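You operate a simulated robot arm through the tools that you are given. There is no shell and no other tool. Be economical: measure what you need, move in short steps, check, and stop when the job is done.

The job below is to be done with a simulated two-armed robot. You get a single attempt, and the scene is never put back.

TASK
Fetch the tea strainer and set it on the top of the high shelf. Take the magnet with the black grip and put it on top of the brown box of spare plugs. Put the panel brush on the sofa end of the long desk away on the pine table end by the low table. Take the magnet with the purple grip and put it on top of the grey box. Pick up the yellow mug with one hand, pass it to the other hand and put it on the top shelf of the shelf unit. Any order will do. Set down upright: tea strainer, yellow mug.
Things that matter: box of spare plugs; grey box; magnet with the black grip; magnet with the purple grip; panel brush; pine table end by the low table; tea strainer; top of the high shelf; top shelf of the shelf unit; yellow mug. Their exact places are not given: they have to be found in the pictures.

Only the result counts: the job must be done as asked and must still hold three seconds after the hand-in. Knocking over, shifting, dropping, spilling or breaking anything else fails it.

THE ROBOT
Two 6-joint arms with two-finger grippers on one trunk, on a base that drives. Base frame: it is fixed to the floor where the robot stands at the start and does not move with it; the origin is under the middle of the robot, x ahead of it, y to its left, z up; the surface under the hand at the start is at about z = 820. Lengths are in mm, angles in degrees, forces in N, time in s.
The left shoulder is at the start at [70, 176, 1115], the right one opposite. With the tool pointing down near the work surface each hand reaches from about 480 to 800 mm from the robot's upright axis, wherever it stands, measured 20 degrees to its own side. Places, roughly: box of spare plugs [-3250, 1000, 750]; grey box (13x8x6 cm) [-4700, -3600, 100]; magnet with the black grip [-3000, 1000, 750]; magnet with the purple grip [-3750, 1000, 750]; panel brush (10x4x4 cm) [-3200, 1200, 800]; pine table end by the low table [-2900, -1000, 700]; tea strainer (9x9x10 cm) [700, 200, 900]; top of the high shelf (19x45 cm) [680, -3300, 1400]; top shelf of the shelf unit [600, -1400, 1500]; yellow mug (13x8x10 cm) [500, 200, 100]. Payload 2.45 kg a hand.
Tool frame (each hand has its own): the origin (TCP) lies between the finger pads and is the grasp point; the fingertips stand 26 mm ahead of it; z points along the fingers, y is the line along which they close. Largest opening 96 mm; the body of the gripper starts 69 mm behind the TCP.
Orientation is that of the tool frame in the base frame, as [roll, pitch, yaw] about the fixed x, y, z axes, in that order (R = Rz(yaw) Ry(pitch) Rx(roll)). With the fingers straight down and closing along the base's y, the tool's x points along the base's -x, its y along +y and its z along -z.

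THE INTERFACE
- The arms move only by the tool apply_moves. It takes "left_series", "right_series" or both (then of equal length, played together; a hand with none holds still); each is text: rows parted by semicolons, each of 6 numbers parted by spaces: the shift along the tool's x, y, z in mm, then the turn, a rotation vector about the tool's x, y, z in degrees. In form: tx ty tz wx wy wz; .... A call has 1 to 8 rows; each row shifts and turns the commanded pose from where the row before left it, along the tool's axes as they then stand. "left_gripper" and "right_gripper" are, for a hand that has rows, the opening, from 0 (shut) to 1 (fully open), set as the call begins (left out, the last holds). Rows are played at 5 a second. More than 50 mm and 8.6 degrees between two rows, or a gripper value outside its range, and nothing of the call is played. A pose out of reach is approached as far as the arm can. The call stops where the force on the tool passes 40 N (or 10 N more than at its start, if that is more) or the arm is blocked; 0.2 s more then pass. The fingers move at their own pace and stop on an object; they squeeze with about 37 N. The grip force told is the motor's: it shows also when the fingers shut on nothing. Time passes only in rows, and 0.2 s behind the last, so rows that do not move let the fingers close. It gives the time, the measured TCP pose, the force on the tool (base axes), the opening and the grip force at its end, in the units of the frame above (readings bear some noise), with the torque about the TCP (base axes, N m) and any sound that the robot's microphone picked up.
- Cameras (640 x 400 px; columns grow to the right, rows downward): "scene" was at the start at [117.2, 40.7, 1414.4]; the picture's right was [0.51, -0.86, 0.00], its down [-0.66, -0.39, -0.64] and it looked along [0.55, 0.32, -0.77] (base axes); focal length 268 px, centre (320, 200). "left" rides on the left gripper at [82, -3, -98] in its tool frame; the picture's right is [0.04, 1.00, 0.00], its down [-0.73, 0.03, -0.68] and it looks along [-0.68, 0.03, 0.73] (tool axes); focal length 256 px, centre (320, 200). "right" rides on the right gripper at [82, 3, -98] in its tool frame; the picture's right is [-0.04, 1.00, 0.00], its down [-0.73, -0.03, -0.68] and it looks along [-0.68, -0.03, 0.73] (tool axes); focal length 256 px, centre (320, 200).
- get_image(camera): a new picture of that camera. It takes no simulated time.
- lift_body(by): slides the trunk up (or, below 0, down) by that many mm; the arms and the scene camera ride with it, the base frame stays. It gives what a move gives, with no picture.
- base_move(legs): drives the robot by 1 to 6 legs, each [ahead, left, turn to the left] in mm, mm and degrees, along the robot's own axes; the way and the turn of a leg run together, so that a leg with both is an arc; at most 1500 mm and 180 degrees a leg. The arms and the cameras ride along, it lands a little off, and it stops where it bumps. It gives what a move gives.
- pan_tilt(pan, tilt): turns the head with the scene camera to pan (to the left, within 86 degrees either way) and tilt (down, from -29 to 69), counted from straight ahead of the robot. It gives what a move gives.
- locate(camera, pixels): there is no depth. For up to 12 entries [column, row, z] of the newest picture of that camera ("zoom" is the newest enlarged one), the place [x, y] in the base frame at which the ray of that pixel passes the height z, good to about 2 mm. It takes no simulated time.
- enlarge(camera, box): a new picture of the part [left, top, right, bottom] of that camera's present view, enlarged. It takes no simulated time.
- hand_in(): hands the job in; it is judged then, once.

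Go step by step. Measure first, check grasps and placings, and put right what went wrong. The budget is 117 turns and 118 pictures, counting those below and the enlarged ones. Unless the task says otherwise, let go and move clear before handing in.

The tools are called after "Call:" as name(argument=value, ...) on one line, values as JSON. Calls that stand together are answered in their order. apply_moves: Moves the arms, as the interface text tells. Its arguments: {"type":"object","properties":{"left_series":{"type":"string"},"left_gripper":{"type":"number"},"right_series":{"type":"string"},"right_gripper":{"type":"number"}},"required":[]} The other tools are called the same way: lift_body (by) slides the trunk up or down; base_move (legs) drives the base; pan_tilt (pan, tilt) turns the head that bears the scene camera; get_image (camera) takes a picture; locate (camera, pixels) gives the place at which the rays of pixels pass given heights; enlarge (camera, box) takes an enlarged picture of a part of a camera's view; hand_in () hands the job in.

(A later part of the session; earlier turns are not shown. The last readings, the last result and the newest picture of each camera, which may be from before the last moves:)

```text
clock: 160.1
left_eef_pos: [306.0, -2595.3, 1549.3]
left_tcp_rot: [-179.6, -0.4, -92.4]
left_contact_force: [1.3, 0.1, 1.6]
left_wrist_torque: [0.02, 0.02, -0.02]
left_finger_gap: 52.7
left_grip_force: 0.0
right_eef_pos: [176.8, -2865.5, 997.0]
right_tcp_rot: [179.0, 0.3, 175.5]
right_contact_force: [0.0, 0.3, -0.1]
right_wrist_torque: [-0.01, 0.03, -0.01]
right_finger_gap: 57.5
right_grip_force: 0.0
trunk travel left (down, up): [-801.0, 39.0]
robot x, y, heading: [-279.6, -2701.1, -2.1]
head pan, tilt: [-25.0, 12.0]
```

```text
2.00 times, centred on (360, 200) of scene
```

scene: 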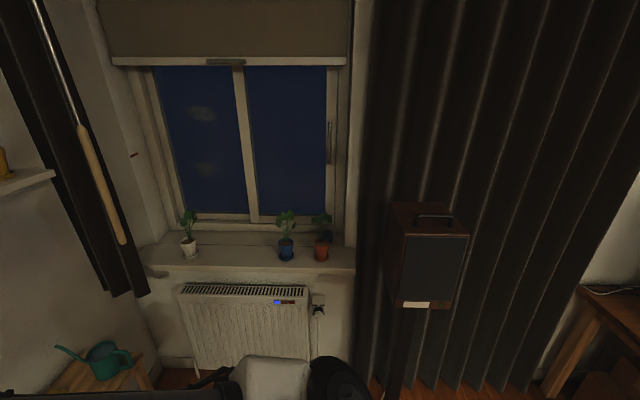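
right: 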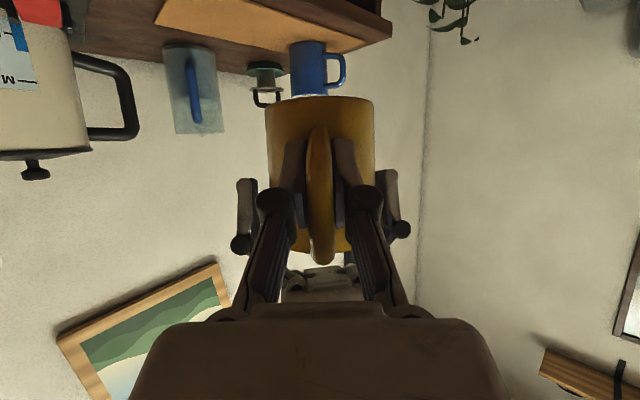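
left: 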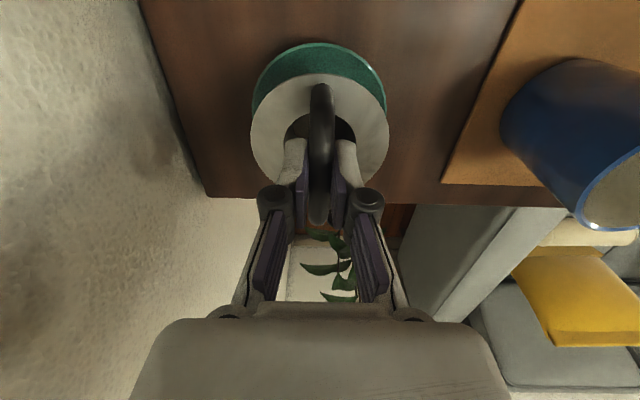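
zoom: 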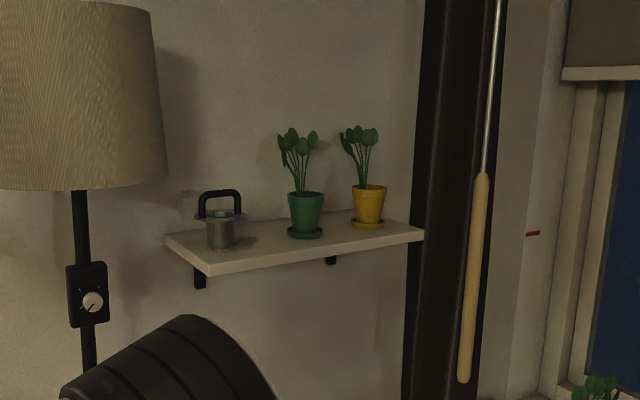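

Strainer confirmed upright. Lower the left arm, then drive back to the corridor between sofa and low table and turn to face the far part of the room.

Call:
apply_moves(left_series="0 0 45 0 0 0; 0 0 45 0 0 0; 0 0 45 0 0 0; 0 0 45 0 0 0; 0 0 45 0 0 0; 0 0 45 0 0 0; 0 0 45 0 0 0; 0 0 45 0 0 0", left_gripper=1)

Call:
base_move(legs=[[-15, 1400, 2.1], [0, 1140, 0], [-350, 0, 90], [0, 0, 90]])

Call:
pan_tilt(pan=0, tilt=20)

Call:
get_image(camera="scene")

```text
clock: 161.9
left_eef_pos: [310.4, -2596.5, 1188.2]
left_tcp_rot: [-179.7, -0.4, -92.5]
left_contact_force: [0.2, 0.5, 0.1]
left_wrist_torque: [-0.02, 0.03, 0.0]
left_finger_gap: 95.9
left_grip_force: 0.2
right_eef_pos: [178.1, -2865.9, 997.0]
right_tcp_rot: [179.0, 0.2, 175.5]
right_contact_force: [0.3, -0.4, -0.7]
right_wrist_torque: [0.02, 0.0, 0.03]
right_finger_gap: 57.7
right_grip_force: 0.1
trunk travel left (down, up): [-801.0, 39.0]
robot x, y, heading: [-275.7, -2700.2, -2.6]
head pan, tilt: [-25.0, 12.0]
```

```text
clock: 181.8
left_eef_pos: [-1070.9, -511.1, 1189.5]
left_tcp_rot: [-179.6, -0.4, 88.5]
left_contact_force: [0.8, -0.7, -0.2]
left_wrist_torque: [-0.03, 0.0, 0.01]
left_finger_gap: 96.0
left_grip_force: 0.0
right_eef_pos: [-942.6, -239.2, 998.1]
right_tcp_rot: [179.0, 0.4, -3.7]
right_contact_force: [-0.1, -0.2, -0.3]
right_wrist_torque: [0.0, 0.01, 0.01]
right_finger_gap: 57.4
right_grip_force: 0.1
trunk travel left (down, up): [-801.0, 39.0]
robot x, y, heading: [-482.5, -398.5, 178.8]
head pan, tilt: [-25.0, 12.0]
cut short: leg 3
```

```text
clock: 182.7
left_eef_pos: [-1070.5, -510.8, 1189.3]
left_tcp_rot: [-179.6, -0.3, 88.5]
left_contact_force: [0.1, -0.7, 0.1]
left_wrist_torque: [0.02, 0.04, -0.01]
left_finger_gap: 96.1
left_grip_force: 0.1
right_eef_pos: [-942.7, -239.9, 998.8]
right_tcp_rot: [178.9, 0.3, -3.5]
right_contact_force: [-0.2, 0.7, 0.1]
right_wrist_torque: [0.0, -0.01, 0.01]
right_finger_gap: 57.7
right_grip_force: 0.0
trunk travel left (down, up): [-801.0, 39.0]
robot x, y, heading: [-485.8, -396.5, 178.8]
head pan, tilt: [0.0, 20.0]
```

```text
38 pictures are left
```

scene: 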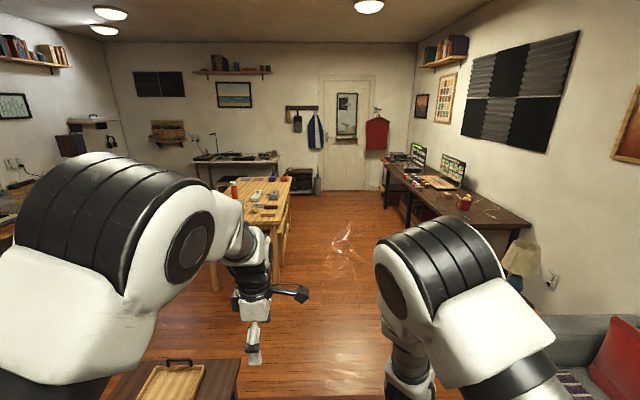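

I'm at (−485,−397) facing −x; the long desk is on the right wall, the pine table ahead left. Drive on and turn to face the desk.

Call:
base_move(legs=[[250, -250, 0], [1400, 0, 0], [800, 0, 0], [0, 0, -88.8]])

Call:
pan_tilt(pan=0, tilt=35)

Call:
get_image(camera="scene")

```text
clock: 199.2
left_eef_pos: [-3062.5, 534.1, 1188.0]
left_tcp_rot: [-179.6, -0.4, -1.0]
left_contact_force: [-0.5, 0.1, -0.2]
left_wrist_torque: [-0.01, -0.02, 0.03]
left_finger_gap: 95.9
left_grip_force: 0.0
right_eef_pos: [-2790.2, 408.5, 997.9]
right_tcp_rot: [179.0, 0.4, -93.0]
right_contact_force: [0.0, 0.1, -0.4]
right_wrist_torque: [-0.03, 0.0, 0.01]
right_finger_gap: 57.5
right_grip_force: 0.0
trunk travel left (down, up): [-801.0, 39.0]
robot x, y, heading: [-2943.0, -52.1, 89.4]
head pan, tilt: [0.0, 20.0]
```

```text
clock: 200.0
left_eef_pos: [-3063.7, 533.5, 1189.2]
left_tcp_rot: [-179.6, -0.4, -0.9]
left_contact_force: [-1.1, 0.1, -0.2]
left_wrist_torque: [-0.01, 0.02, 0.01]
left_finger_gap: 96.1
left_grip_force: 0.0
right_eef_pos: [-2791.0, 409.3, 997.8]
right_tcp_rot: [179.0, 0.4, -93.1]
right_contact_force: [-0.6, 0.2, -0.1]
right_wrist_torque: [-0.04, 0.04, -0.02]
right_finger_gap: 58.0
right_grip_force: 0.1
trunk travel left (down, up): [-801.0, 39.0]
robot x, y, heading: [-2943.9, -49.2, 89.4]
head pan, tilt: [0.0, 35.0]
```

```text
37 pictures are left
```

scene: 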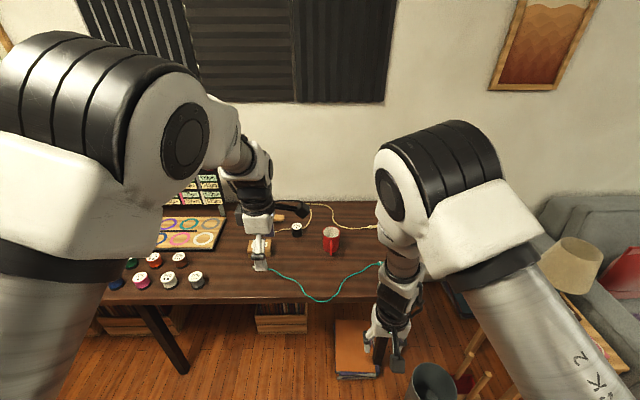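

The desk is in view: spools at left, something at (258,245), black thing at (296,228), brush near (290,207), red mug. Enlarge.

Call:
enlarge(camera="scene", box=[100, 180, 400, 310])

Call:
get_image(camera="left")

```text
2.13 times, centred on (250, 245) of scene
```

zoom: 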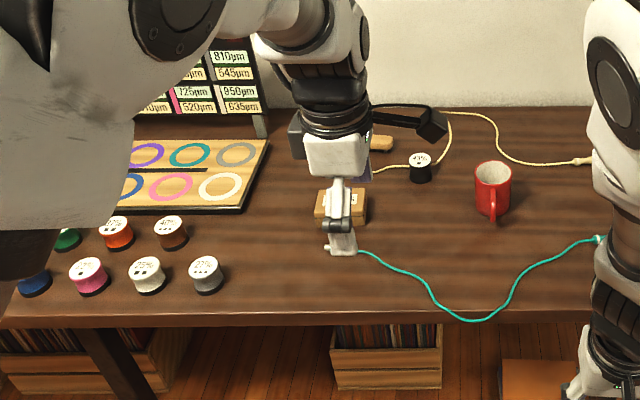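

```text
35 pictures are left
```

left: 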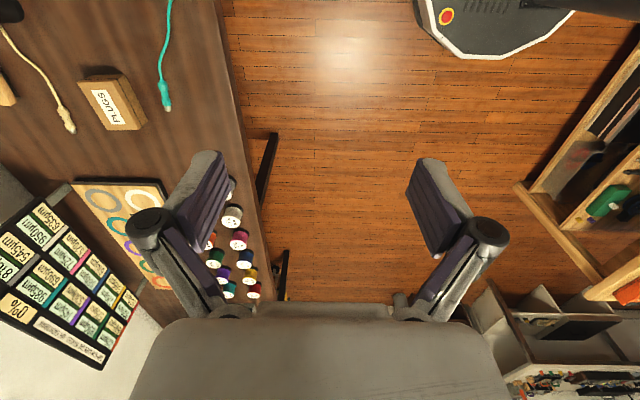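

The box labelled PLUGS is at zoom (340,205), the black-grip magnet at (420,167), the brush at (382,143) behind the hand. Locate at plausible heights.

Call:
locate(camera="zoom", pixels=[[420, 158, 780], [421, 178, 750], [421, 178, 740], [340, 200, 790], [365, 222, 750], [380, 143, 780], [395, 150, 750], [420, 322, 750], [205, 265, 780], [493, 215, 750]])

Call:
locate(camera="left", pixels=[[78, 80, 790], [123, 74, 790], [146, 122, 750], [106, 131, 790], [5, 92, 770], [219, 60, 750], [222, 272, 770], [239, 240, 770]])

```text
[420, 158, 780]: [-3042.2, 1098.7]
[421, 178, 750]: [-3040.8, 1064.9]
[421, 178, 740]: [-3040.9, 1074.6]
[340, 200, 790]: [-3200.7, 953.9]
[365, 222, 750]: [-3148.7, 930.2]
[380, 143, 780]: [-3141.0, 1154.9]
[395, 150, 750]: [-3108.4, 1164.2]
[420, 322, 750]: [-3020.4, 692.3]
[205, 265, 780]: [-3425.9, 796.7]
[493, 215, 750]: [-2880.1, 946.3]
```

```text
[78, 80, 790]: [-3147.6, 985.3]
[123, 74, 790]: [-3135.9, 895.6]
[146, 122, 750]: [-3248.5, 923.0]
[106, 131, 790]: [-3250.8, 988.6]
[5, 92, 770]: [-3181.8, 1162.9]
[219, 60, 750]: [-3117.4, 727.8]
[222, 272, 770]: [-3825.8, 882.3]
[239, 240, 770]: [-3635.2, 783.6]
```

Locate floor items (folder, bin, crates, desk leg) that limit how close the base can come.

Call:
locate(camera="scene", pixels=[[337, 378, 0], [380, 376, 0], [335, 320, 0], [410, 390, 0], [256, 333, 0], [307, 333, 0], [186, 372, 0], [160, 333, 0], [305, 321, 0]])

Call:
enlarge(camera="scene", box=[100, 280, 480, 400])

```text
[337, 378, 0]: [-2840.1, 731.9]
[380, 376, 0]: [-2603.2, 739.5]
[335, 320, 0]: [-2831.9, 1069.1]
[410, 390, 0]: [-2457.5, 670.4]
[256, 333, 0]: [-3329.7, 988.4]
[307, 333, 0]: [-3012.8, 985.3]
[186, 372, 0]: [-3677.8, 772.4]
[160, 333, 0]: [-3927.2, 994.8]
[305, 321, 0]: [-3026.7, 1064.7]
```

```text
1.68 times, centred on (290, 340) of scene
```

zoom: 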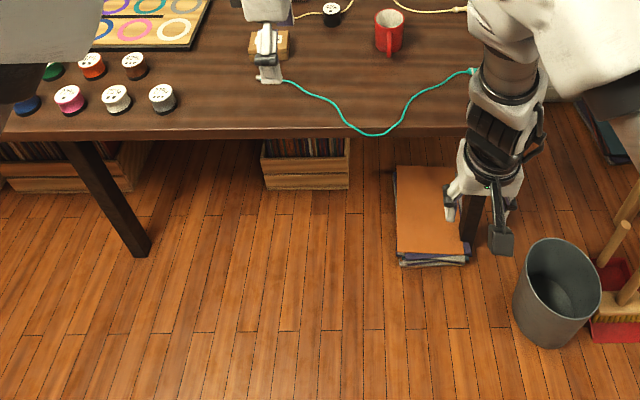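

Base can fit between x≈−3600 and −2900. Raise the right hand, lower the trunk 200, and drive to about (−3200, 400).

Call:
apply_moves(right_series="0 0 -45 0 0 0; 0 0 -45 0 0 0; 0 0 -20 1 -0.4 0", right_gripper=1)

Call:
lift_body(by=-200)

Call:
base_move(legs=[[0, 256, 0.6], [440, 0, 0]])

Call:
get_image(camera="right")

Call:
get_image(camera="scene")

```text
clock: 200.8
left_eef_pos: [-3062.1, 533.1, 1188.3]
left_tcp_rot: [-179.7, -0.4, -1.0]
left_contact_force: [0.0, -0.9, -0.2]
left_wrist_torque: [0.0, -0.01, -0.01]
left_finger_gap: 96.0
left_grip_force: 0.1
right_eef_pos: [-2783.3, 371.8, 1045.9]
right_tcp_rot: [178.0, -9.1, -95.1]
right_contact_force: [-0.2, 0.5, -0.1]
right_wrist_torque: [0.0, -0.02, -0.02]
right_finger_gap: 96.0
right_grip_force: 0.1
trunk travel left (down, up): [-801.0, 39.0]
robot x, y, heading: [-2941.9, -51.4, 89.0]
head pan, tilt: [0.0, 35.0]
stopped in row 3 (right hand): the arm was blocked; the commanded pose is now the measured one
```

```text
clock: 203.0
left_eef_pos: [-3063.6, 533.3, 989.6]
left_tcp_rot: [-179.7, -0.4, -1.0]
left_contact_force: [0.1, -0.9, -0.4]
left_wrist_torque: [0.02, 0.01, 0.0]
left_finger_gap: 96.0
left_grip_force: 0.0
right_eef_pos: [-2783.5, 371.0, 847.7]
right_tcp_rot: [178.0, -8.9, -95.1]
right_contact_force: [-0.1, -0.5, 0.5]
right_wrist_torque: [-0.04, 0.0, 0.02]
right_finger_gap: 96.0
right_grip_force: 0.1
trunk travel left (down, up): [-601.0, 239.0]
robot x, y, heading: [-2944.6, -52.3, 89.4]
head pan, tilt: [0.0, 35.0]
```

```text
clock: 207.2
left_eef_pos: [-3317.7, 986.4, 989.7]
left_tcp_rot: [-179.6, -0.4, -0.8]
left_contact_force: [0.0, 0.2, 0.6]
left_wrist_torque: [-0.01, 0.0, -0.01]
left_finger_gap: 96.0
left_grip_force: 0.1
right_eef_pos: [-3038.4, 823.8, 847.6]
right_tcp_rot: [178.0, -8.8, -95.0]
right_contact_force: [-0.9, 1.4, 0.3]
right_wrist_torque: [-0.03, -0.01, 0.0]
right_finger_gap: 96.1
right_grip_force: 0.2
trunk travel left (down, up): [-601.0, 239.0]
robot x, y, heading: [-3198.3, 402.9, 89.5]
head pan, tilt: [0.0, 35.0]
```

```text
33 pictures are left
```

right: 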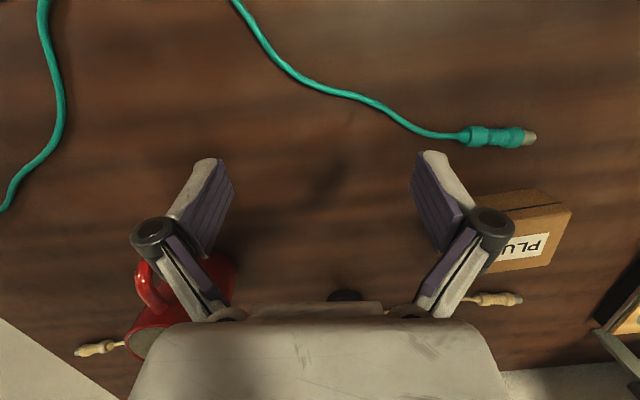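

```text
32 pictures are left
```

scene: 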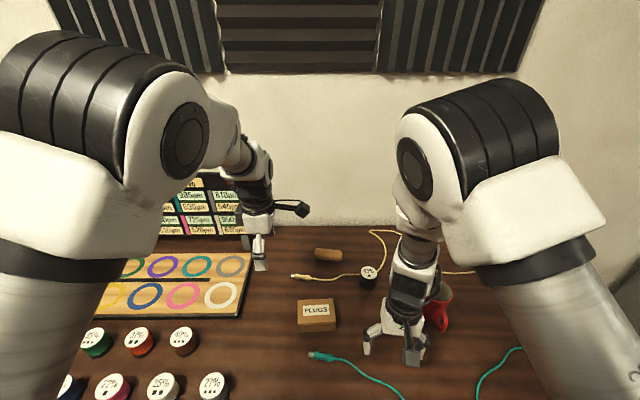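

Good view now. Enlarge for the magnet, box and brush.

Call:
enlarge(camera="scene", box=[280, 230, 400, 340])

```text
3.64 times, centred on (340, 285) of scene
```

zoom: 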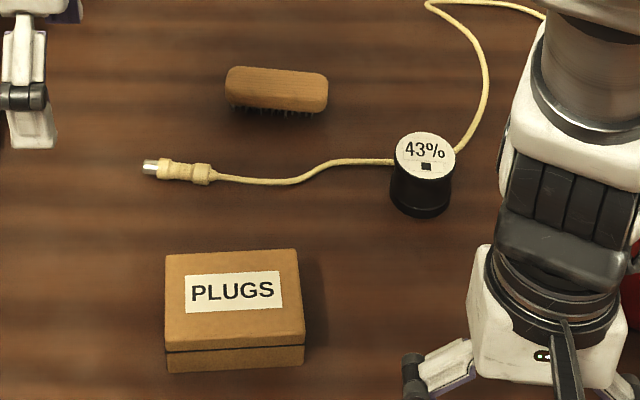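

Call:
locate(camera="zoom", pixels=[[426, 155, 790], [426, 155, 800], [396, 155, 800], [456, 155, 800], [420, 217, 750], [231, 292, 790], [166, 258, 790], [297, 250, 790], [303, 344, 790], [166, 350, 790], [166, 371, 750], [303, 363, 750]])

Call:
locate(camera="zoom", pixels=[[229, 72, 790], [327, 80, 790], [323, 108, 790], [229, 95, 790], [277, 88, 790], [235, 110, 750], [320, 116, 750]])

```text
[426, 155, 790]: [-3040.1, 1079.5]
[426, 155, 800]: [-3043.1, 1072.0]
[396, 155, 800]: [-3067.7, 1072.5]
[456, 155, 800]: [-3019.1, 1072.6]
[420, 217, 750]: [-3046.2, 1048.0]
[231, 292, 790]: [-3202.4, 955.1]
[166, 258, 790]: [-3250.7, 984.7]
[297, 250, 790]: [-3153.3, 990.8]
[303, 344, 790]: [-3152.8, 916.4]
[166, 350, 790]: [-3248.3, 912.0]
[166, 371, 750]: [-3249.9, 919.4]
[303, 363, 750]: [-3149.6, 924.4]
```

```text
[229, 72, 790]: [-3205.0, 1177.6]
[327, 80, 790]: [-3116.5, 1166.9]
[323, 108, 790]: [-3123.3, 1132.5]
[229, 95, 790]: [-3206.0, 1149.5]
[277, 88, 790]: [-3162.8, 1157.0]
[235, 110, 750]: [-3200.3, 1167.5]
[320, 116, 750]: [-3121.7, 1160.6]
```

Magnet axis ≈(−3043,1071), top ≈802; box top centre ≈(−3202,955), z≈787; brush ≈(−3163,1160). Level the right tool and move above the magnet.

Call:
apply_moves(right_series="0 0 -15 2 -8 0; -30 0 -10 0 -0.8 -5; -40 1 0 0 0 0; -45 1 0 0 0 0; -45 1 0 0 0 0; -45 1 0 0 0 0; -43 0 0 0 0 0; 0 0 0 0 0 0")

Call:
get_image(camera="right")

```text
clock: 209.0
left_eef_pos: [-3318.1, 984.4, 990.1]
left_tcp_rot: [-179.6, -0.5, -0.8]
left_contact_force: [-0.8, -0.4, 0.7]
left_wrist_torque: [0.02, 0.06, 0.03]
left_finger_gap: 96.0
left_grip_force: 0.0
right_eef_pos: [-3034.1, 1074.2, 873.0]
right_tcp_rot: [-180.0, -0.1, -90.1]
right_contact_force: [0.1, -0.3, 0.2]
right_wrist_torque: [0.06, 0.0, 0.0]
right_finger_gap: 95.7
right_grip_force: 0.0
right hand out of reach, approached as far as the arm can: row 1
trunk travel left (down, up): [-601.0, 239.0]
robot x, y, heading: [-3193.8, 397.9, 89.5]
head pan, tilt: [0.0, 35.0]
```

```text
30 pictures are left
```

right: 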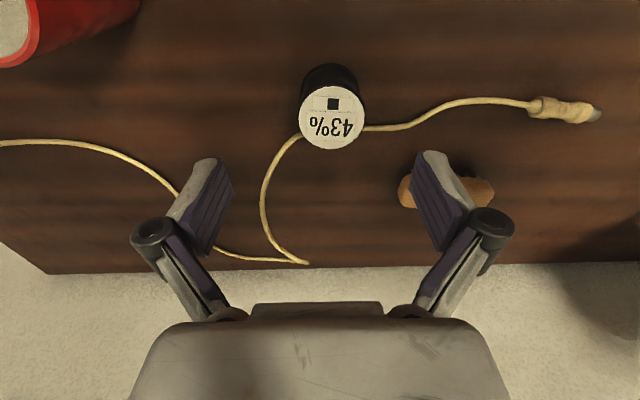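

Call:
locate(camera="right", pixels=[[331, 117, 795], [331, 117, 802], [331, 117, 810], [299, 117, 802], [365, 117, 802], [331, 84, 802], [332, 150, 802]])

```text
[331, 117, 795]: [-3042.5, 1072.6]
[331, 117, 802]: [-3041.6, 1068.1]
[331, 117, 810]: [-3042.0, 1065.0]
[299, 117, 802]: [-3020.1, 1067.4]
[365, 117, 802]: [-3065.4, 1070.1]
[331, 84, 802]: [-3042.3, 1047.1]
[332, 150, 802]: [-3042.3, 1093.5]
```

Axis (−3042,1070). Align, descend to z≈798 and close.

Call:
apply_moves(right_series="4 8 10 0 0 0; 0 0 32 0 0 0; 0 0 33 0 0 0; 0 0 0 0 0 0")

Call:
apply_moves(right_series="0 0 0 0 0 0; 0 0 0 0 0 0; 0 0 0 0 0 0", right_gripper=0)

Call:
apply_moves(right_series="0 0 -15 0 0 0; 0 0 -35 0 0 0; 0 0 -35 0 0 0; 0 0 0 0 0 0")

Call:
get_image(camera="right")

```text
clock: 210.0
left_eef_pos: [-3317.7, 985.7, 989.7]
left_tcp_rot: [-179.6, -0.4, -0.8]
left_contact_force: [0.2, 0.0, -0.3]
left_wrist_torque: [-0.01, -0.05, -0.03]
left_finger_gap: 96.0
left_grip_force: 0.0
right_eef_pos: [-3041.4, 1071.7, 796.1]
right_tcp_rot: [180.0, -0.2, -90.1]
right_contact_force: [-0.6, 0.0, -0.1]
right_wrist_torque: [0.01, 0.01, 0.02]
right_finger_gap: 95.9
right_grip_force: 0.0
trunk travel left (down, up): [-601.0, 239.0]
robot x, y, heading: [-3196.0, 403.0, 89.4]
head pan, tilt: [0.0, 35.0]
```

```text
clock: 210.8
left_eef_pos: [-3318.4, 984.2, 990.0]
left_tcp_rot: [-179.6, -0.4, -0.7]
left_contact_force: [0.0, 0.0, -0.8]
left_wrist_torque: [-0.01, -0.01, -0.02]
left_finger_gap: 95.9
left_grip_force: 0.1
right_eef_pos: [-3042.7, 1071.3, 797.9]
right_tcp_rot: [180.0, 0.1, -90.1]
right_contact_force: [-0.6, 3.1, 8.1]
right_wrist_torque: [0.19, 0.28, -0.06]
right_finger_gap: 50.9
right_grip_force: 36.7
trunk travel left (down, up): [-601.0, 239.0]
robot x, y, heading: [-3192.7, 401.9, 89.4]
head pan, tilt: [0.0, 35.0]
```

```text
clock: 211.8
left_eef_pos: [-3318.1, 986.8, 988.5]
left_tcp_rot: [-179.6, -0.4, -0.9]
left_contact_force: [0.1, 0.3, 0.2]
left_wrist_torque: [0.03, -0.01, -0.01]
left_finger_gap: 95.9
left_grip_force: 0.0
right_eef_pos: [-3039.1, 1072.5, 881.8]
right_tcp_rot: [179.9, -0.2, -89.9]
right_contact_force: [1.1, -0.5, -2.3]
right_wrist_torque: [-0.02, 0.0, -0.01]
right_finger_gap: 50.7
right_grip_force: 36.4
trunk travel left (down, up): [-601.0, 239.0]
robot x, y, heading: [-3196.0, 400.6, 89.5]
head pan, tilt: [0.0, 35.0]
```

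```text
29 pictures are left
```

right: 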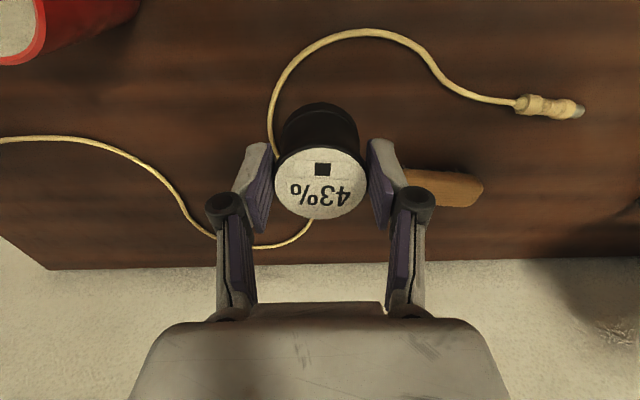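

Magnet gripped (51 mm). Move the left hand aside and carry the magnet over the PLUGS box.

Call:
apply_moves(left_series="-45 0 0 0 0 0; -45 0 0 0 0 0; -45 0 0 0 0 0; -45 0 0 0 0 0; 0 0 0 0 0 0; 0 0 0 0 0 0; 0 0 0 0 0 0; 0 0 0 0 0 0", right_series="0 0 0 0 0 0; 0 0 0 0 0 0; 0 0 0 0 0 0; 23.5 32.6 0 0 0 0; 23.5 32.6 0 0 0 0; 23.5 32.6 0 0 0 0; 23.5 32.6 0 0 0 0; 23.5 32.6 0 0 0 0")

Call:
apply_moves(right_series="0 0 20 0 0 0; 0 0 20 0 0 0; 0 0 0 0 0 0")

Call:
enlarge(camera="scene", box=[240, 230, 400, 350])

```text
clock: 213.6
left_eef_pos: [-3495.7, 987.5, 990.9]
left_tcp_rot: [-179.7, -0.4, -0.8]
left_contact_force: [0.2, -0.5, 0.3]
left_wrist_torque: [-0.06, 0.0, -0.04]
left_finger_gap: 95.7
left_grip_force: 0.1
right_eef_pos: [-3123.1, 1011.5, 880.0]
right_tcp_rot: [179.4, -0.3, -90.9]
right_contact_force: [-0.3, 0.0, -2.4]
right_wrist_torque: [0.01, 0.01, 0.0]
right_finger_gap: 51.0
right_grip_force: 37.1
right hand out of reach, approached as far as the arm can: row 6, 7, 8
trunk travel left (down, up): [-601.0, 239.0]
robot x, y, heading: [-3196.7, 402.7, 89.7]
head pan, tilt: [0.0, 35.0]
```

```text
clock: 214.4
left_eef_pos: [-3496.5, 988.9, 991.2]
left_tcp_rot: [-179.6, -0.4, -0.8]
left_contact_force: [0.2, 0.8, -0.2]
left_wrist_torque: [0.01, 0.01, 0.0]
left_finger_gap: 96.1
left_grip_force: 0.1
right_eef_pos: [-3127.7, 1009.1, 839.4]
right_tcp_rot: [179.9, -0.2, -90.1]
right_contact_force: [0.2, 0.7, -2.4]
right_wrist_torque: [-0.04, 0.03, 0.03]
right_finger_gap: 50.9
right_grip_force: 37.3
trunk travel left (down, up): [-601.0, 239.0]
robot x, y, heading: [-3198.6, 400.8, 89.6]
head pan, tilt: [0.0, 35.0]
```

```text
3.33 times, centred on (320, 290) of scene
```

zoom: 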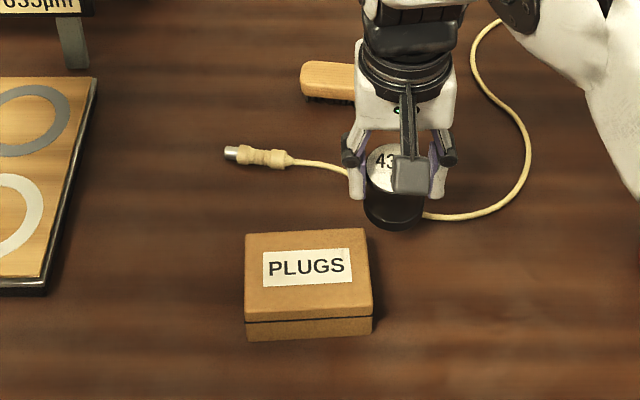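

The arm is at its inner limit; I move the base instead: 54 back and 74 left, after lifting 20 mm.

Call:
apply_moves(right_series="0 0 -20 0 0 0; 0 0 0 0 0 0")

Call:
base_move(legs=[[-54, 74, 0]])

Call:
enlarge(camera="scene", box=[260, 240, 420, 360])

```text
clock: 215.0
left_eef_pos: [-3496.7, 987.6, 990.2]
left_tcp_rot: [-179.6, -0.3, -0.8]
left_contact_force: [-0.8, 1.1, 0.4]
left_wrist_torque: [-0.02, 0.01, 0.02]
left_finger_gap: 96.1
left_grip_force: 0.2
right_eef_pos: [-3127.5, 1009.3, 857.3]
right_tcp_rot: [179.8, -0.3, -90.3]
right_contact_force: [0.0, 0.3, -2.9]
right_wrist_torque: [0.0, 0.0, 0.02]
right_finger_gap: 50.7
right_grip_force: 37.3
trunk travel left (down, up): [-601.0, 239.0]
robot x, y, heading: [-3197.4, 394.5, 89.6]
head pan, tilt: [0.0, 35.0]
```

```text
clock: 216.1
left_eef_pos: [-3573.2, 934.7, 989.6]
left_tcp_rot: [-179.7, -0.4, -0.7]
left_contact_force: [-0.2, 0.0, 0.5]
left_wrist_torque: [-0.01, -0.04, -0.03]
left_finger_gap: 95.8
left_grip_force: 0.0
right_eef_pos: [-3202.4, 958.1, 859.7]
right_tcp_rot: [179.8, -0.1, -90.3]
right_contact_force: [0.1, -0.3, -1.5]
right_wrist_torque: [-0.02, -0.02, -0.02]
right_finger_gap: 50.8
right_grip_force: 37.8
trunk travel left (down, up): [-601.0, 239.0]
robot x, y, heading: [-3273.1, 347.3, 89.4]
head pan, tilt: [0.0, 35.0]
```

```text
3.33 times, centred on (340, 300) of scene
```

zoom: 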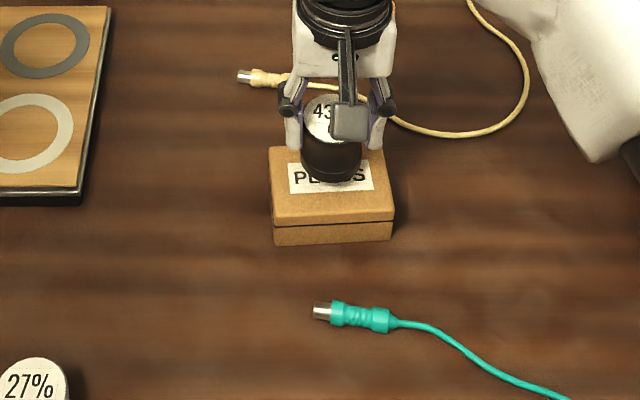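

Centred above the box. Lower gently to contact.

Call:
apply_moves(right_series="0 0 13 0 0 0; 0 0 10 0 0 0; 0 0 2 0 0 0; 0 0 2 0 0 0; 0 0 0 0 0 0")

Call:
apply_moves(right_series="0 0 1.5 0 0 0; 0 0 1.5 0 0 0; 0 0 0 0 0 0")

```text
clock: 217.3
left_eef_pos: [-3572.6, 934.0, 991.1]
left_tcp_rot: [-179.5, -0.4, -0.8]
left_contact_force: [-0.8, 0.3, -0.3]
left_wrist_torque: [0.02, 0.03, -0.01]
left_finger_gap: 96.1
left_grip_force: 0.0
right_eef_pos: [-3200.8, 955.6, 834.3]
right_tcp_rot: [179.7, 0.2, -90.2]
right_contact_force: [2.2, 7.3, 27.8]
right_wrist_torque: [0.47, -0.11, 0.13]
right_finger_gap: 51.2
right_grip_force: 37.3
trunk travel left (down, up): [-601.0, 239.0]
robot x, y, heading: [-3272.0, 347.2, 89.8]
head pan, tilt: [0.0, 35.0]
```

```text
clock: 218.1
left_eef_pos: [-3572.3, 933.2, 992.2]
left_tcp_rot: [-179.4, -0.5, -0.9]
left_contact_force: [0.1, -0.1, 0.6]
left_wrist_torque: [0.04, 0.02, 0.04]
left_finger_gap: 95.5
left_grip_force: 0.1
right_eef_pos: [-3201.3, 955.3, 830.7]
right_tcp_rot: [179.7, 0.1, -90.4]
right_contact_force: [0.5, -0.3, 26.5]
right_wrist_torque: [0.2, -0.04, -0.02]
right_finger_gap: 50.8
right_grip_force: 37.1
trunk travel left (down, up): [-601.0, 239.0]
robot x, y, heading: [-3271.6, 350.1, 89.6]
head pan, tilt: [0.0, 35.0]
```

In contact (26 N). Ease up 2 mm, release, lift and look.

Call:
apply_moves(right_series="0 0 -2 0 0 0; 0 0 0 0 0 0")

Call:
apply_moves(right_series="0 0 0 0 0 0; 0 0 0 0 0 0; 0 0 0 0 0 0", right_gripper=1)

Call:
apply_moves(right_series="0 0 -30 0 0 0; 0 0 -40 0 0 0; 0 0 0 0 0 0")

Call:
get_image(camera="right")

Call:
get_image(camera="left")

```text
clock: 218.7
left_eef_pos: [-3573.2, 933.7, 990.0]
left_tcp_rot: [-179.5, -0.5, -0.8]
left_contact_force: [0.3, -0.7, -0.8]
left_wrist_torque: [0.02, -0.01, 0.0]
left_finger_gap: 96.4
left_grip_force: 0.1
right_eef_pos: [-3201.3, 955.4, 830.8]
right_tcp_rot: [179.8, -0.2, -90.3]
right_contact_force: [-0.4, -3.6, 7.5]
right_wrist_torque: [0.04, 0.0, 0.02]
right_finger_gap: 50.5
right_grip_force: 37.1
trunk travel left (down, up): [-601.0, 239.0]
robot x, y, heading: [-3273.5, 344.0, 89.6]
head pan, tilt: [0.0, 35.0]
```

```text
clock: 219.5
left_eef_pos: [-3572.8, 935.3, 990.9]
left_tcp_rot: [-179.6, -0.3, -0.8]
left_contact_force: [-0.4, 0.3, -0.2]
left_wrist_torque: [-0.02, 0.01, -0.03]
left_finger_gap: 96.1
left_grip_force: 0.0
right_eef_pos: [-3200.3, 958.8, 830.7]
right_tcp_rot: [179.9, -0.1, -90.3]
right_contact_force: [0.8, -0.1, 0.5]
right_wrist_torque: [0.01, 0.02, 0.01]
right_finger_gap: 95.8
right_grip_force: 0.0
trunk travel left (down, up): [-601.0, 239.0]
robot x, y, heading: [-3270.0, 347.2, 89.5]
head pan, tilt: [0.0, 35.0]
```

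```text
clock: 220.3
left_eef_pos: [-3572.3, 936.3, 989.8]
left_tcp_rot: [-179.6, -0.4, -0.9]
left_contact_force: [0.0, -0.1, 0.2]
left_wrist_torque: [0.01, 0.01, 0.0]
left_finger_gap: 96.2
left_grip_force: 0.0
right_eef_pos: [-3195.4, 958.5, 896.8]
right_tcp_rot: [179.2, -0.8, -91.1]
right_contact_force: [0.2, 0.4, 0.0]
right_wrist_torque: [-0.02, -0.01, -0.02]
right_finger_gap: 95.9
right_grip_force: 0.2
trunk travel left (down, up): [-601.0, 239.0]
robot x, y, heading: [-3269.4, 346.7, 89.5]
head pan, tilt: [0.0, 35.0]
```

```text
26 pictures are left
```

right: 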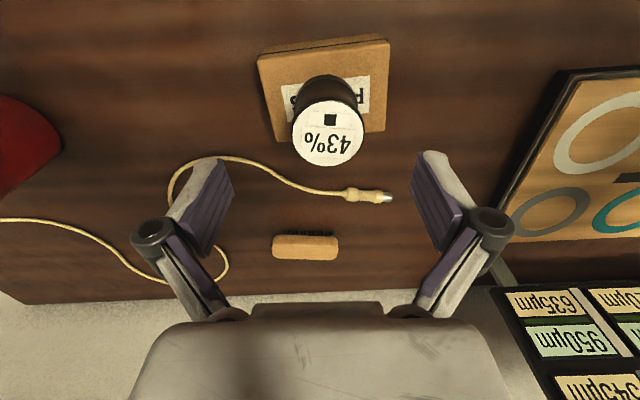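

```text
25 pictures are left
```

left: 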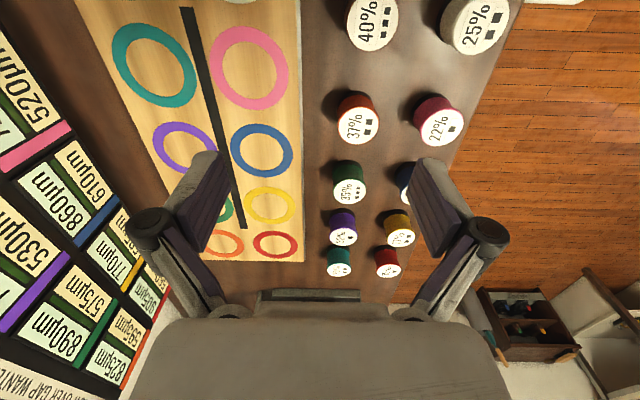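

Black magnet rests on the PLUGS box; the purple one is at left-camera (343,227). Next, the brush: drive 80 forward and rotate the right tool +83° to grip across the brush's width.

Call:
base_move(legs=[[80, 0, 0.4]])

Call:
apply_moves(right_series="0 0 -10 0 0 -8.3; 0 0 0 0 0 -8.3; 0 0 0 0 0 -8.3; 0 0 0 0 0 -8.3; 0 0 0 0 0 -8.3; 0 0 0 0 0 -8.3; 0 0 0 0 0 -8.3; 0 0 0 0 0 -8.3")

Call:
apply_moves(right_series="0 0 0 0 0 -8.3; 0 0 0 0 0 -8.3; 6 -40 0 0 0 0; 6 -40 0 0 0 0; 6 -38 0 0 0 0; 0 0 0 0 0 0")

Call:
get_image(camera="right")

```text
clock: 221.3
left_eef_pos: [-3574.7, 1009.8, 988.9]
left_tcp_rot: [-179.5, -0.4, -0.4]
left_contact_force: [0.5, 0.3, -0.5]
left_wrist_torque: [-0.05, 0.0, 0.0]
left_finger_gap: 96.2
left_grip_force: 0.1
right_eef_pos: [-3197.2, 1038.3, 899.7]
right_tcp_rot: [179.1, -0.4, -90.8]
right_contact_force: [-0.5, -0.1, 1.0]
right_wrist_torque: [-0.06, 0.0, 0.02]
right_finger_gap: 95.9
right_grip_force: 0.0
trunk travel left (down, up): [-601.0, 239.0]
robot x, y, heading: [-3268.2, 424.0, 90.1]
head pan, tilt: [0.0, 35.0]
```

```text
clock: 223.1
left_eef_pos: [-3574.9, 1010.9, 991.0]
left_tcp_rot: [-179.6, -0.4, -0.4]
left_contact_force: [-0.1, 0.6, 0.1]
left_wrist_torque: [-0.02, 0.01, 0.0]
left_finger_gap: 96.2
left_grip_force: 0.0
right_eef_pos: [-3197.0, 1039.4, 912.2]
right_tcp_rot: [179.3, 0.9, -24.6]
right_contact_force: [0.2, -0.4, 1.2]
right_wrist_torque: [-0.02, 0.01, 0.0]
right_finger_gap: 96.1
right_grip_force: 0.0
trunk travel left (down, up): [-601.0, 239.0]
robot x, y, heading: [-3268.6, 427.2, 89.9]
head pan, tilt: [0.0, 35.0]
```

```text
clock: 224.5
left_eef_pos: [-3576.3, 1009.2, 990.1]
left_tcp_rot: [-179.7, -0.4, -0.4]
left_contact_force: [0.3, 0.9, -0.6]
left_wrist_torque: [0.02, 0.01, 0.0]
left_finger_gap: 96.2
left_grip_force: 0.0
right_eef_pos: [-3164.8, 1153.4, 910.5]
right_tcp_rot: [179.5, 0.9, -7.8]
right_contact_force: [0.2, 0.3, 0.9]
right_wrist_torque: [0.01, -0.01, 0.03]
right_finger_gap: 96.0
right_grip_force: 0.1
trunk travel left (down, up): [-601.0, 239.0]
robot x, y, heading: [-3272.8, 427.9, 89.8]
head pan, tilt: [0.0, 35.0]
```

```text
24 pictures are left
```

right: 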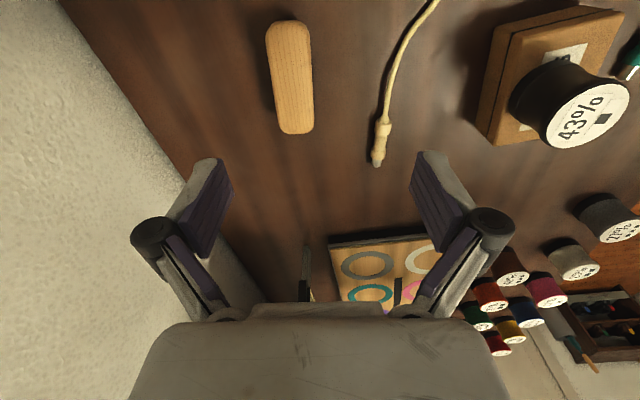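

Brush top in view (cols 268–315, rows 20–135). Locate.

Call:
locate(camera="right", pixels=[[290, 78, 795], [268, 80, 795], [314, 75, 795], [288, 22, 795], [297, 133, 795]])

```text
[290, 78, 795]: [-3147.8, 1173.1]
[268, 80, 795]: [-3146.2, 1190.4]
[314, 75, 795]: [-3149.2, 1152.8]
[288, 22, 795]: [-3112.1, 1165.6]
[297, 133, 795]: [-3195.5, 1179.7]
```

Brush centre ≈(−3155,1172). Align, descend to z≈790, and grip.

Call:
apply_moves(right_series="7 -20 0 0 0 2; 0 0 40 0 0 0; 0 0 40 0 0 0; 0 0 40 0 0 0; 0 0 0 0 0 0")

Call:
apply_moves(right_series="0 0 0 0 0 0; 0 0 0 0 0 0; 0 0 0 0 0 0; 0 0 0 0 0 0", right_gripper=0)

Call:
apply_moves(right_series="0 0 -15 0 0 0; 0 0 -45 0 0 0; 0 0 -45 0 0 0; 0 0 -45 0 0 0; 0 0 0 0 0 0")

Call:
get_image(camera="right")

```text
clock: 225.7
left_eef_pos: [-3575.5, 1011.2, 990.5]
left_tcp_rot: [-179.5, -0.4, -0.3]
left_contact_force: [-0.1, 0.3, -0.4]
left_wrist_torque: [0.05, -0.02, 0.02]
left_finger_gap: 95.7
left_grip_force: 0.0
right_eef_pos: [-3151.7, 1162.7, 790.0]
right_tcp_rot: [179.5, 0.9, -9.8]
right_contact_force: [-0.8, 0.0, 0.0]
right_wrist_torque: [0.01, 0.01, 0.0]
right_finger_gap: 96.2
right_grip_force: 0.1
right hand out of reach, approached as far as the arm can: row 3, 4
trunk travel left (down, up): [-601.0, 239.0]
robot x, y, heading: [-3271.8, 423.7, 90.1]
head pan, tilt: [0.0, 35.0]
```

```text
clock: 226.7
left_eef_pos: [-3575.4, 1010.0, 990.5]
left_tcp_rot: [-179.6, -0.4, -0.4]
left_contact_force: [-0.7, -0.4, 0.7]
left_wrist_torque: [-0.03, -0.01, -0.02]
left_finger_gap: 95.7
left_grip_force: 0.1
right_eef_pos: [-3153.0, 1162.4, 789.7]
right_tcp_rot: [179.6, 0.7, -9.8]
right_contact_force: [1.1, 0.8, 4.4]
right_wrist_torque: [0.04, 0.01, 0.04]
right_finger_gap: 34.7
right_grip_force: 36.8
trunk travel left (down, up): [-601.0, 239.0]
robot x, y, heading: [-3269.1, 422.7, 89.8]
head pan, tilt: [0.0, 35.0]
```

```text
clock: 227.9
left_eef_pos: [-3575.8, 1011.8, 989.0]
left_tcp_rot: [-179.7, -0.5, -0.5]
left_contact_force: [0.0, 0.7, -0.8]
left_wrist_torque: [0.01, 0.0, 0.01]
left_finger_gap: 95.8
left_grip_force: 0.1
right_eef_pos: [-3150.3, 1163.7, 938.1]
right_tcp_rot: [179.5, 0.8, -9.8]
right_contact_force: [0.0, -0.5, -1.3]
right_wrist_torque: [-0.01, -0.03, 0.0]
right_finger_gap: 34.7
right_grip_force: 37.4
trunk travel left (down, up): [-601.0, 239.0]
robot x, y, heading: [-3272.7, 430.8, 89.9]
head pan, tilt: [0.0, 35.0]
```

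```text
23 pictures are left
```

right: 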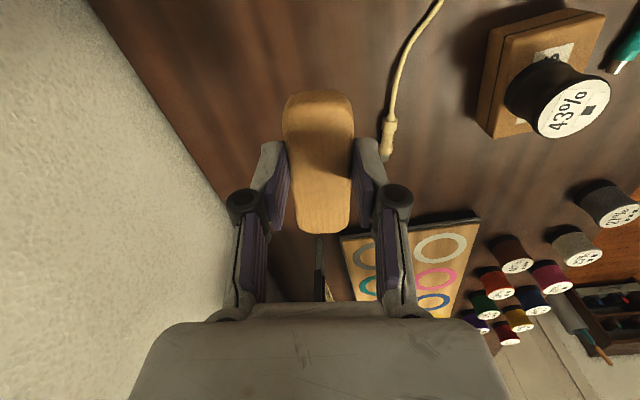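

Brush secured. Locate the purple magnet in the newest left picture (label ≈(343,236)).

Call:
locate(camera="left", pixels=[[343, 237, 802], [339, 265, 802], [349, 190, 802], [399, 237, 802], [358, 127, 802]])

Call:
base_move(legs=[[-180, 0, 0], [0, 290, 0]])

Call:
get_image(camera="left")

```text
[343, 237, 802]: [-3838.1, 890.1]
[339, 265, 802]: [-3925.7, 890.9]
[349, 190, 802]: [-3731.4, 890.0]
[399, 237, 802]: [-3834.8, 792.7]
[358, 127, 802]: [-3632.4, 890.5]
```

```text
clock: 231.1
left_eef_pos: [-3873.5, 830.0, 989.8]
left_tcp_rot: [-179.6, -0.4, -0.2]
left_contact_force: [0.5, 0.7, -0.3]
left_wrist_torque: [0.01, -0.02, 0.0]
left_finger_gap: 95.9
left_grip_force: 0.1
right_eef_pos: [-3449.5, 984.6, 936.9]
right_tcp_rot: [179.5, 0.8, -9.6]
right_contact_force: [-0.3, 0.7, -1.2]
right_wrist_torque: [-0.02, 0.0, -0.02]
right_finger_gap: 35.2
right_grip_force: 37.4
trunk travel left (down, up): [-601.0, 239.0]
robot x, y, heading: [-3563.1, 244.1, 90.2]
head pan, tilt: [0.0, 35.0]
```

```text
22 pictures are left
```

left: 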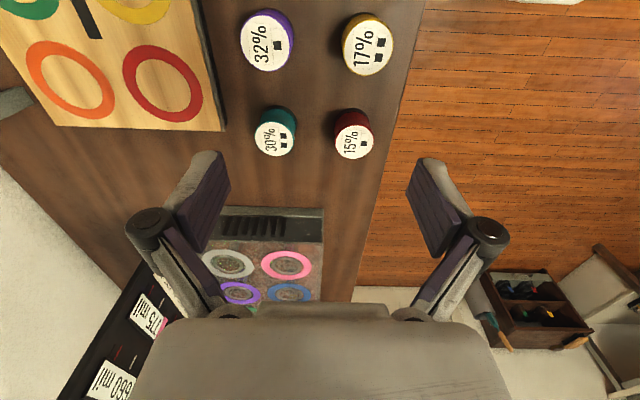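

Purple "32%" tub at (267,42) with neighbours 100 mm away. Locate precisely.

Call:
locate(camera="left", pixels=[[267, 44, 802], [241, 44, 802], [293, 44, 802], [267, 70, 802], [267, 17, 802], [368, 48, 802]])

```text
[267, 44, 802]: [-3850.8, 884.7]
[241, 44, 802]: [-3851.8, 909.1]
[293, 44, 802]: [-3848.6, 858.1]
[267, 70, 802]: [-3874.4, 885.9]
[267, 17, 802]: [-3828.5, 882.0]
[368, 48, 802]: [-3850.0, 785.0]
```

Axis ≈(−3851,884). Move over and descend to z≈870, with the gripper opened to 73 %, and check.

Call:
apply_moves(left_series="11 -27 10 0 0 0; 11.5 -27 10 0 0 0; 0 0 45 0 0 0; 0 0 45 0 0 0; 0 0 10 0 0 0; 0 0 0 0 0 0", left_gripper=0.8)

Call:
get_image(camera="left")

Call:
locate(camera="left", pixels=[[320, 120, 802], [320, 110, 802], [320, 130, 802], [300, 120, 802]])

```text
clock: 232.5
left_eef_pos: [-3852.9, 882.6, 871.1]
left_tcp_rot: [-179.6, -0.4, -0.2]
left_contact_force: [-0.3, -0.3, -0.5]
left_wrist_torque: [0.02, -0.03, -0.01]
left_finger_gap: 76.8
left_grip_force: 0.0
right_eef_pos: [-3449.1, 983.8, 936.4]
right_tcp_rot: [179.5, 0.9, -9.5]
right_contact_force: [0.9, -0.4, -0.4]
right_wrist_torque: [0.01, 0.03, 0.03]
right_finger_gap: 35.1
right_grip_force: 37.1
trunk travel left (down, up): [-601.0, 239.0]
robot x, y, heading: [-3568.3, 250.2, 90.1]
head pan, tilt: [0.0, 35.0]
```

```text
21 pictures are left
```

left: 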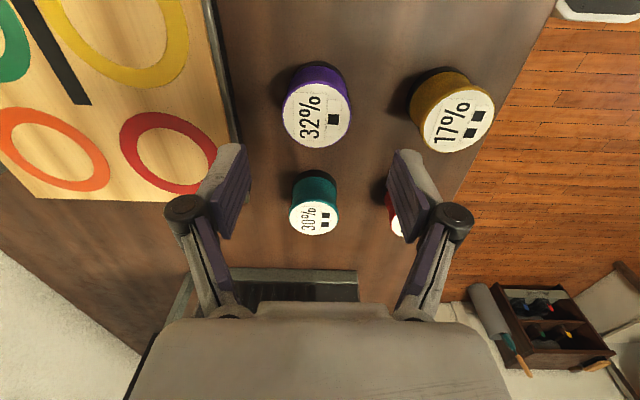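

```text
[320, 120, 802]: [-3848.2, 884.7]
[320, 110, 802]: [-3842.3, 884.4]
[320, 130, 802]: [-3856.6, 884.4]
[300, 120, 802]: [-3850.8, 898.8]
```

Purple axis ≈(−3845,886). Fine-align, descend to z≈798, grip and lift.

Call:
apply_moves(left_series="8 -3.5 10 0 0 0; 0 0 32 0 0 0; 0 0 31 0 0 0; 0 0 0 0 0 0")

Call:
apply_moves(left_series="0 0 0 0 0 0; 0 0 0 0 0 0; 0 0 0 0 0 0", left_gripper=0)

Call:
apply_moves(left_series="0 0 -15 0 0 0; 0 0 -40 0 0 0; 0 0 -45 0 0 0; 0 0 -45 0 0 0; 0 0 -45 0 0 0; 0 0 0 0 0 0")

Call:
get_image(camera="left")

```text
clock: 233.5
left_eef_pos: [-3842.1, 885.9, 797.9]
left_tcp_rot: [-179.6, -0.3, -0.1]
left_contact_force: [0.6, 0.2, 0.3]
left_wrist_torque: [0.05, -0.03, 0.0]
left_finger_gap: 76.6
left_grip_force: 0.2
right_eef_pos: [-3449.1, 983.3, 938.1]
right_tcp_rot: [179.5, 0.8, -9.5]
right_contact_force: [-1.4, -0.4, -0.8]
right_wrist_torque: [0.04, 0.01, 0.0]
right_finger_gap: 35.1
right_grip_force: 36.7
trunk travel left (down, up): [-601.0, 239.0]
robot x, y, heading: [-3568.7, 247.7, 90.3]
head pan, tilt: [0.0, 35.0]
```

```text
clock: 234.3
left_eef_pos: [-3841.9, 885.7, 797.7]
left_tcp_rot: [-179.6, -0.3, -0.1]
left_contact_force: [-1.0, 2.1, 5.3]
left_wrist_torque: [0.15, 0.06, -0.01]
left_finger_gap: 50.8
left_grip_force: 37.2
right_eef_pos: [-3449.6, 984.1, 936.5]
right_tcp_rot: [179.6, 0.8, -9.6]
right_contact_force: [0.6, 0.3, -0.8]
right_wrist_torque: [0.01, -0.03, -0.02]
right_finger_gap: 35.1
right_grip_force: 36.9
trunk travel left (down, up): [-601.0, 239.0]
robot x, y, heading: [-3566.1, 245.9, 90.2]
head pan, tilt: [0.0, 35.0]
```

```text
clock: 235.7
left_eef_pos: [-3843.3, 889.6, 989.5]
left_tcp_rot: [-179.8, -0.3, -0.1]
left_contact_force: [-0.9, 0.0, -1.8]
left_wrist_torque: [0.0, -0.04, 0.01]
left_finger_gap: 51.2
left_grip_force: 36.8
right_eef_pos: [-3449.6, 984.4, 935.4]
right_tcp_rot: [179.5, 0.9, -9.5]
right_contact_force: [-0.3, -0.6, -0.8]
right_wrist_torque: [-0.03, 0.04, 0.01]
right_finger_gap: 35.2
right_grip_force: 36.8
trunk travel left (down, up): [-601.0, 239.0]
robot x, y, heading: [-3567.7, 244.6, 90.4]
head pan, tilt: [0.0, 35.0]
```

```text
20 pictures are left
```

left: 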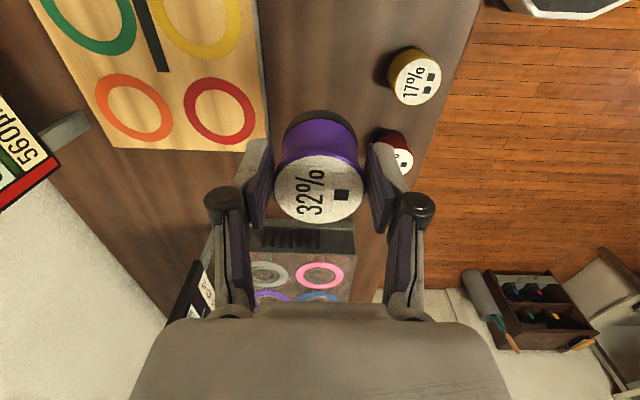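

Purple magnet secured. Raise the trunk, back off, turn to face the pine table (−y) and look.

Call:
lift_body(by=200)

Call:
base_move(legs=[[-290, 0, 0], [0, 0, -90], [0, 0, -90], [0, 600, 0]])

Call:
pan_tilt(pan=0, tilt=38)

Call:
get_image(camera="scene")

```text
clock: 237.8
left_eef_pos: [-3842.9, 888.9, 1190.1]
left_tcp_rot: [-179.6, -0.3, 0.0]
left_contact_force: [0.9, 0.3, -1.7]
left_wrist_torque: [0.0, -0.01, 0.0]
left_finger_gap: 51.0
left_grip_force: 37.0
right_eef_pos: [-3449.2, 984.7, 1137.2]
right_tcp_rot: [179.5, 0.7, -9.5]
right_contact_force: [-0.1, 0.1, -0.9]
right_wrist_torque: [0.04, 0.04, -0.01]
right_finger_gap: 34.9
right_grip_force: 37.1
trunk travel left (down, up): [-801.0, 39.0]
robot x, y, heading: [-3568.6, 245.3, 90.3]
head pan, tilt: [0.0, 35.0]
```

```text
clock: 250.3
left_eef_pos: [-2655.2, -626.4, 1189.9]
left_tcp_rot: [-179.6, -0.3, -176.7]
left_contact_force: [-0.2, 0.1, -1.2]
left_wrist_torque: [0.02, 0.05, -0.01]
left_finger_gap: 50.7
left_grip_force: 37.2
right_eef_pos: [-3041.7, -744.2, 1136.8]
right_tcp_rot: [179.6, 0.9, 173.9]
right_contact_force: [0.6, -0.2, -1.2]
right_wrist_torque: [0.03, 0.02, 0.01]
right_finger_gap: 34.9
right_grip_force: 37.1
trunk travel left (down, up): [-801.0, 39.0]
robot x, y, heading: [-2971.3, 1.0, -86.3]
head pan, tilt: [0.0, 35.0]
```

```text
clock: 250.9
left_eef_pos: [-2653.9, -626.6, 1189.2]
left_tcp_rot: [-179.5, -0.5, -176.7]
left_contact_force: [-0.8, 0.6, -2.6]
left_wrist_torque: [-0.02, -0.01, -0.02]
left_finger_gap: 50.9
left_grip_force: 37.6
right_eef_pos: [-3041.6, -744.4, 1137.1]
right_tcp_rot: [179.5, 0.8, 174.0]
right_contact_force: [-1.3, -0.4, -0.5]
right_wrist_torque: [0.0, -0.01, 0.04]
right_finger_gap: 35.1
right_grip_force: 36.8
trunk travel left (down, up): [-801.0, 39.0]
robot x, y, heading: [-2966.6, 1.1, -86.3]
head pan, tilt: [0.0, 38.0]
```

```text
19 pictures are left
```

scene: 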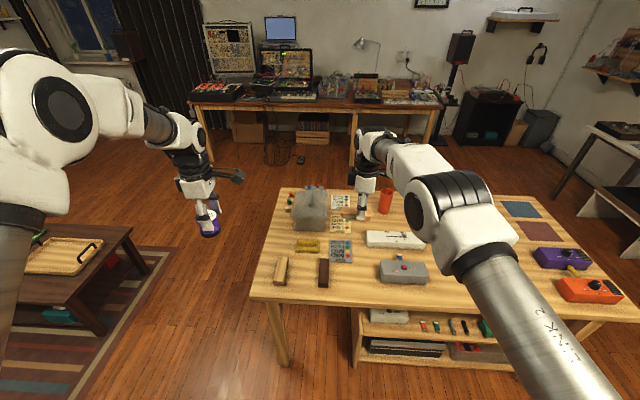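

The pine table's low-table end is at its left side (cols 255–350). Enlarge for a free spot and its height.

Call:
enlarge(camera="scene", box=[240, 170, 440, 310])

Call:
locate(camera="zoom", pixels=[[30, 405, 700], [115, 55, 700], [135, 290, 700], [265, 290, 700], [200, 290, 700], [200, 350, 700], [210, 215, 700], [318, 220, 700], [480, 300, 700], [350, 330, 700]])

```text
2.86 times, centred on (340, 240) of scene
```

zoom: 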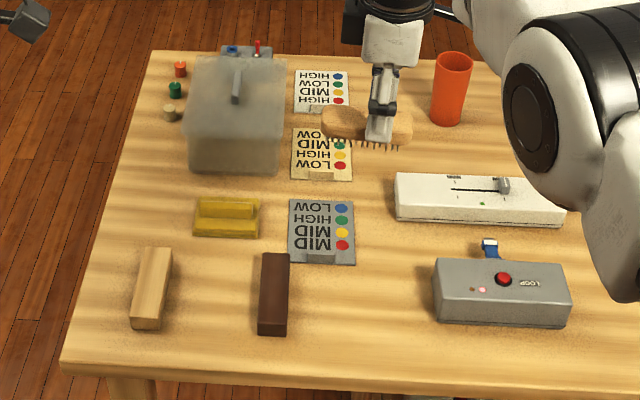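

```text
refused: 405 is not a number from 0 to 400
```

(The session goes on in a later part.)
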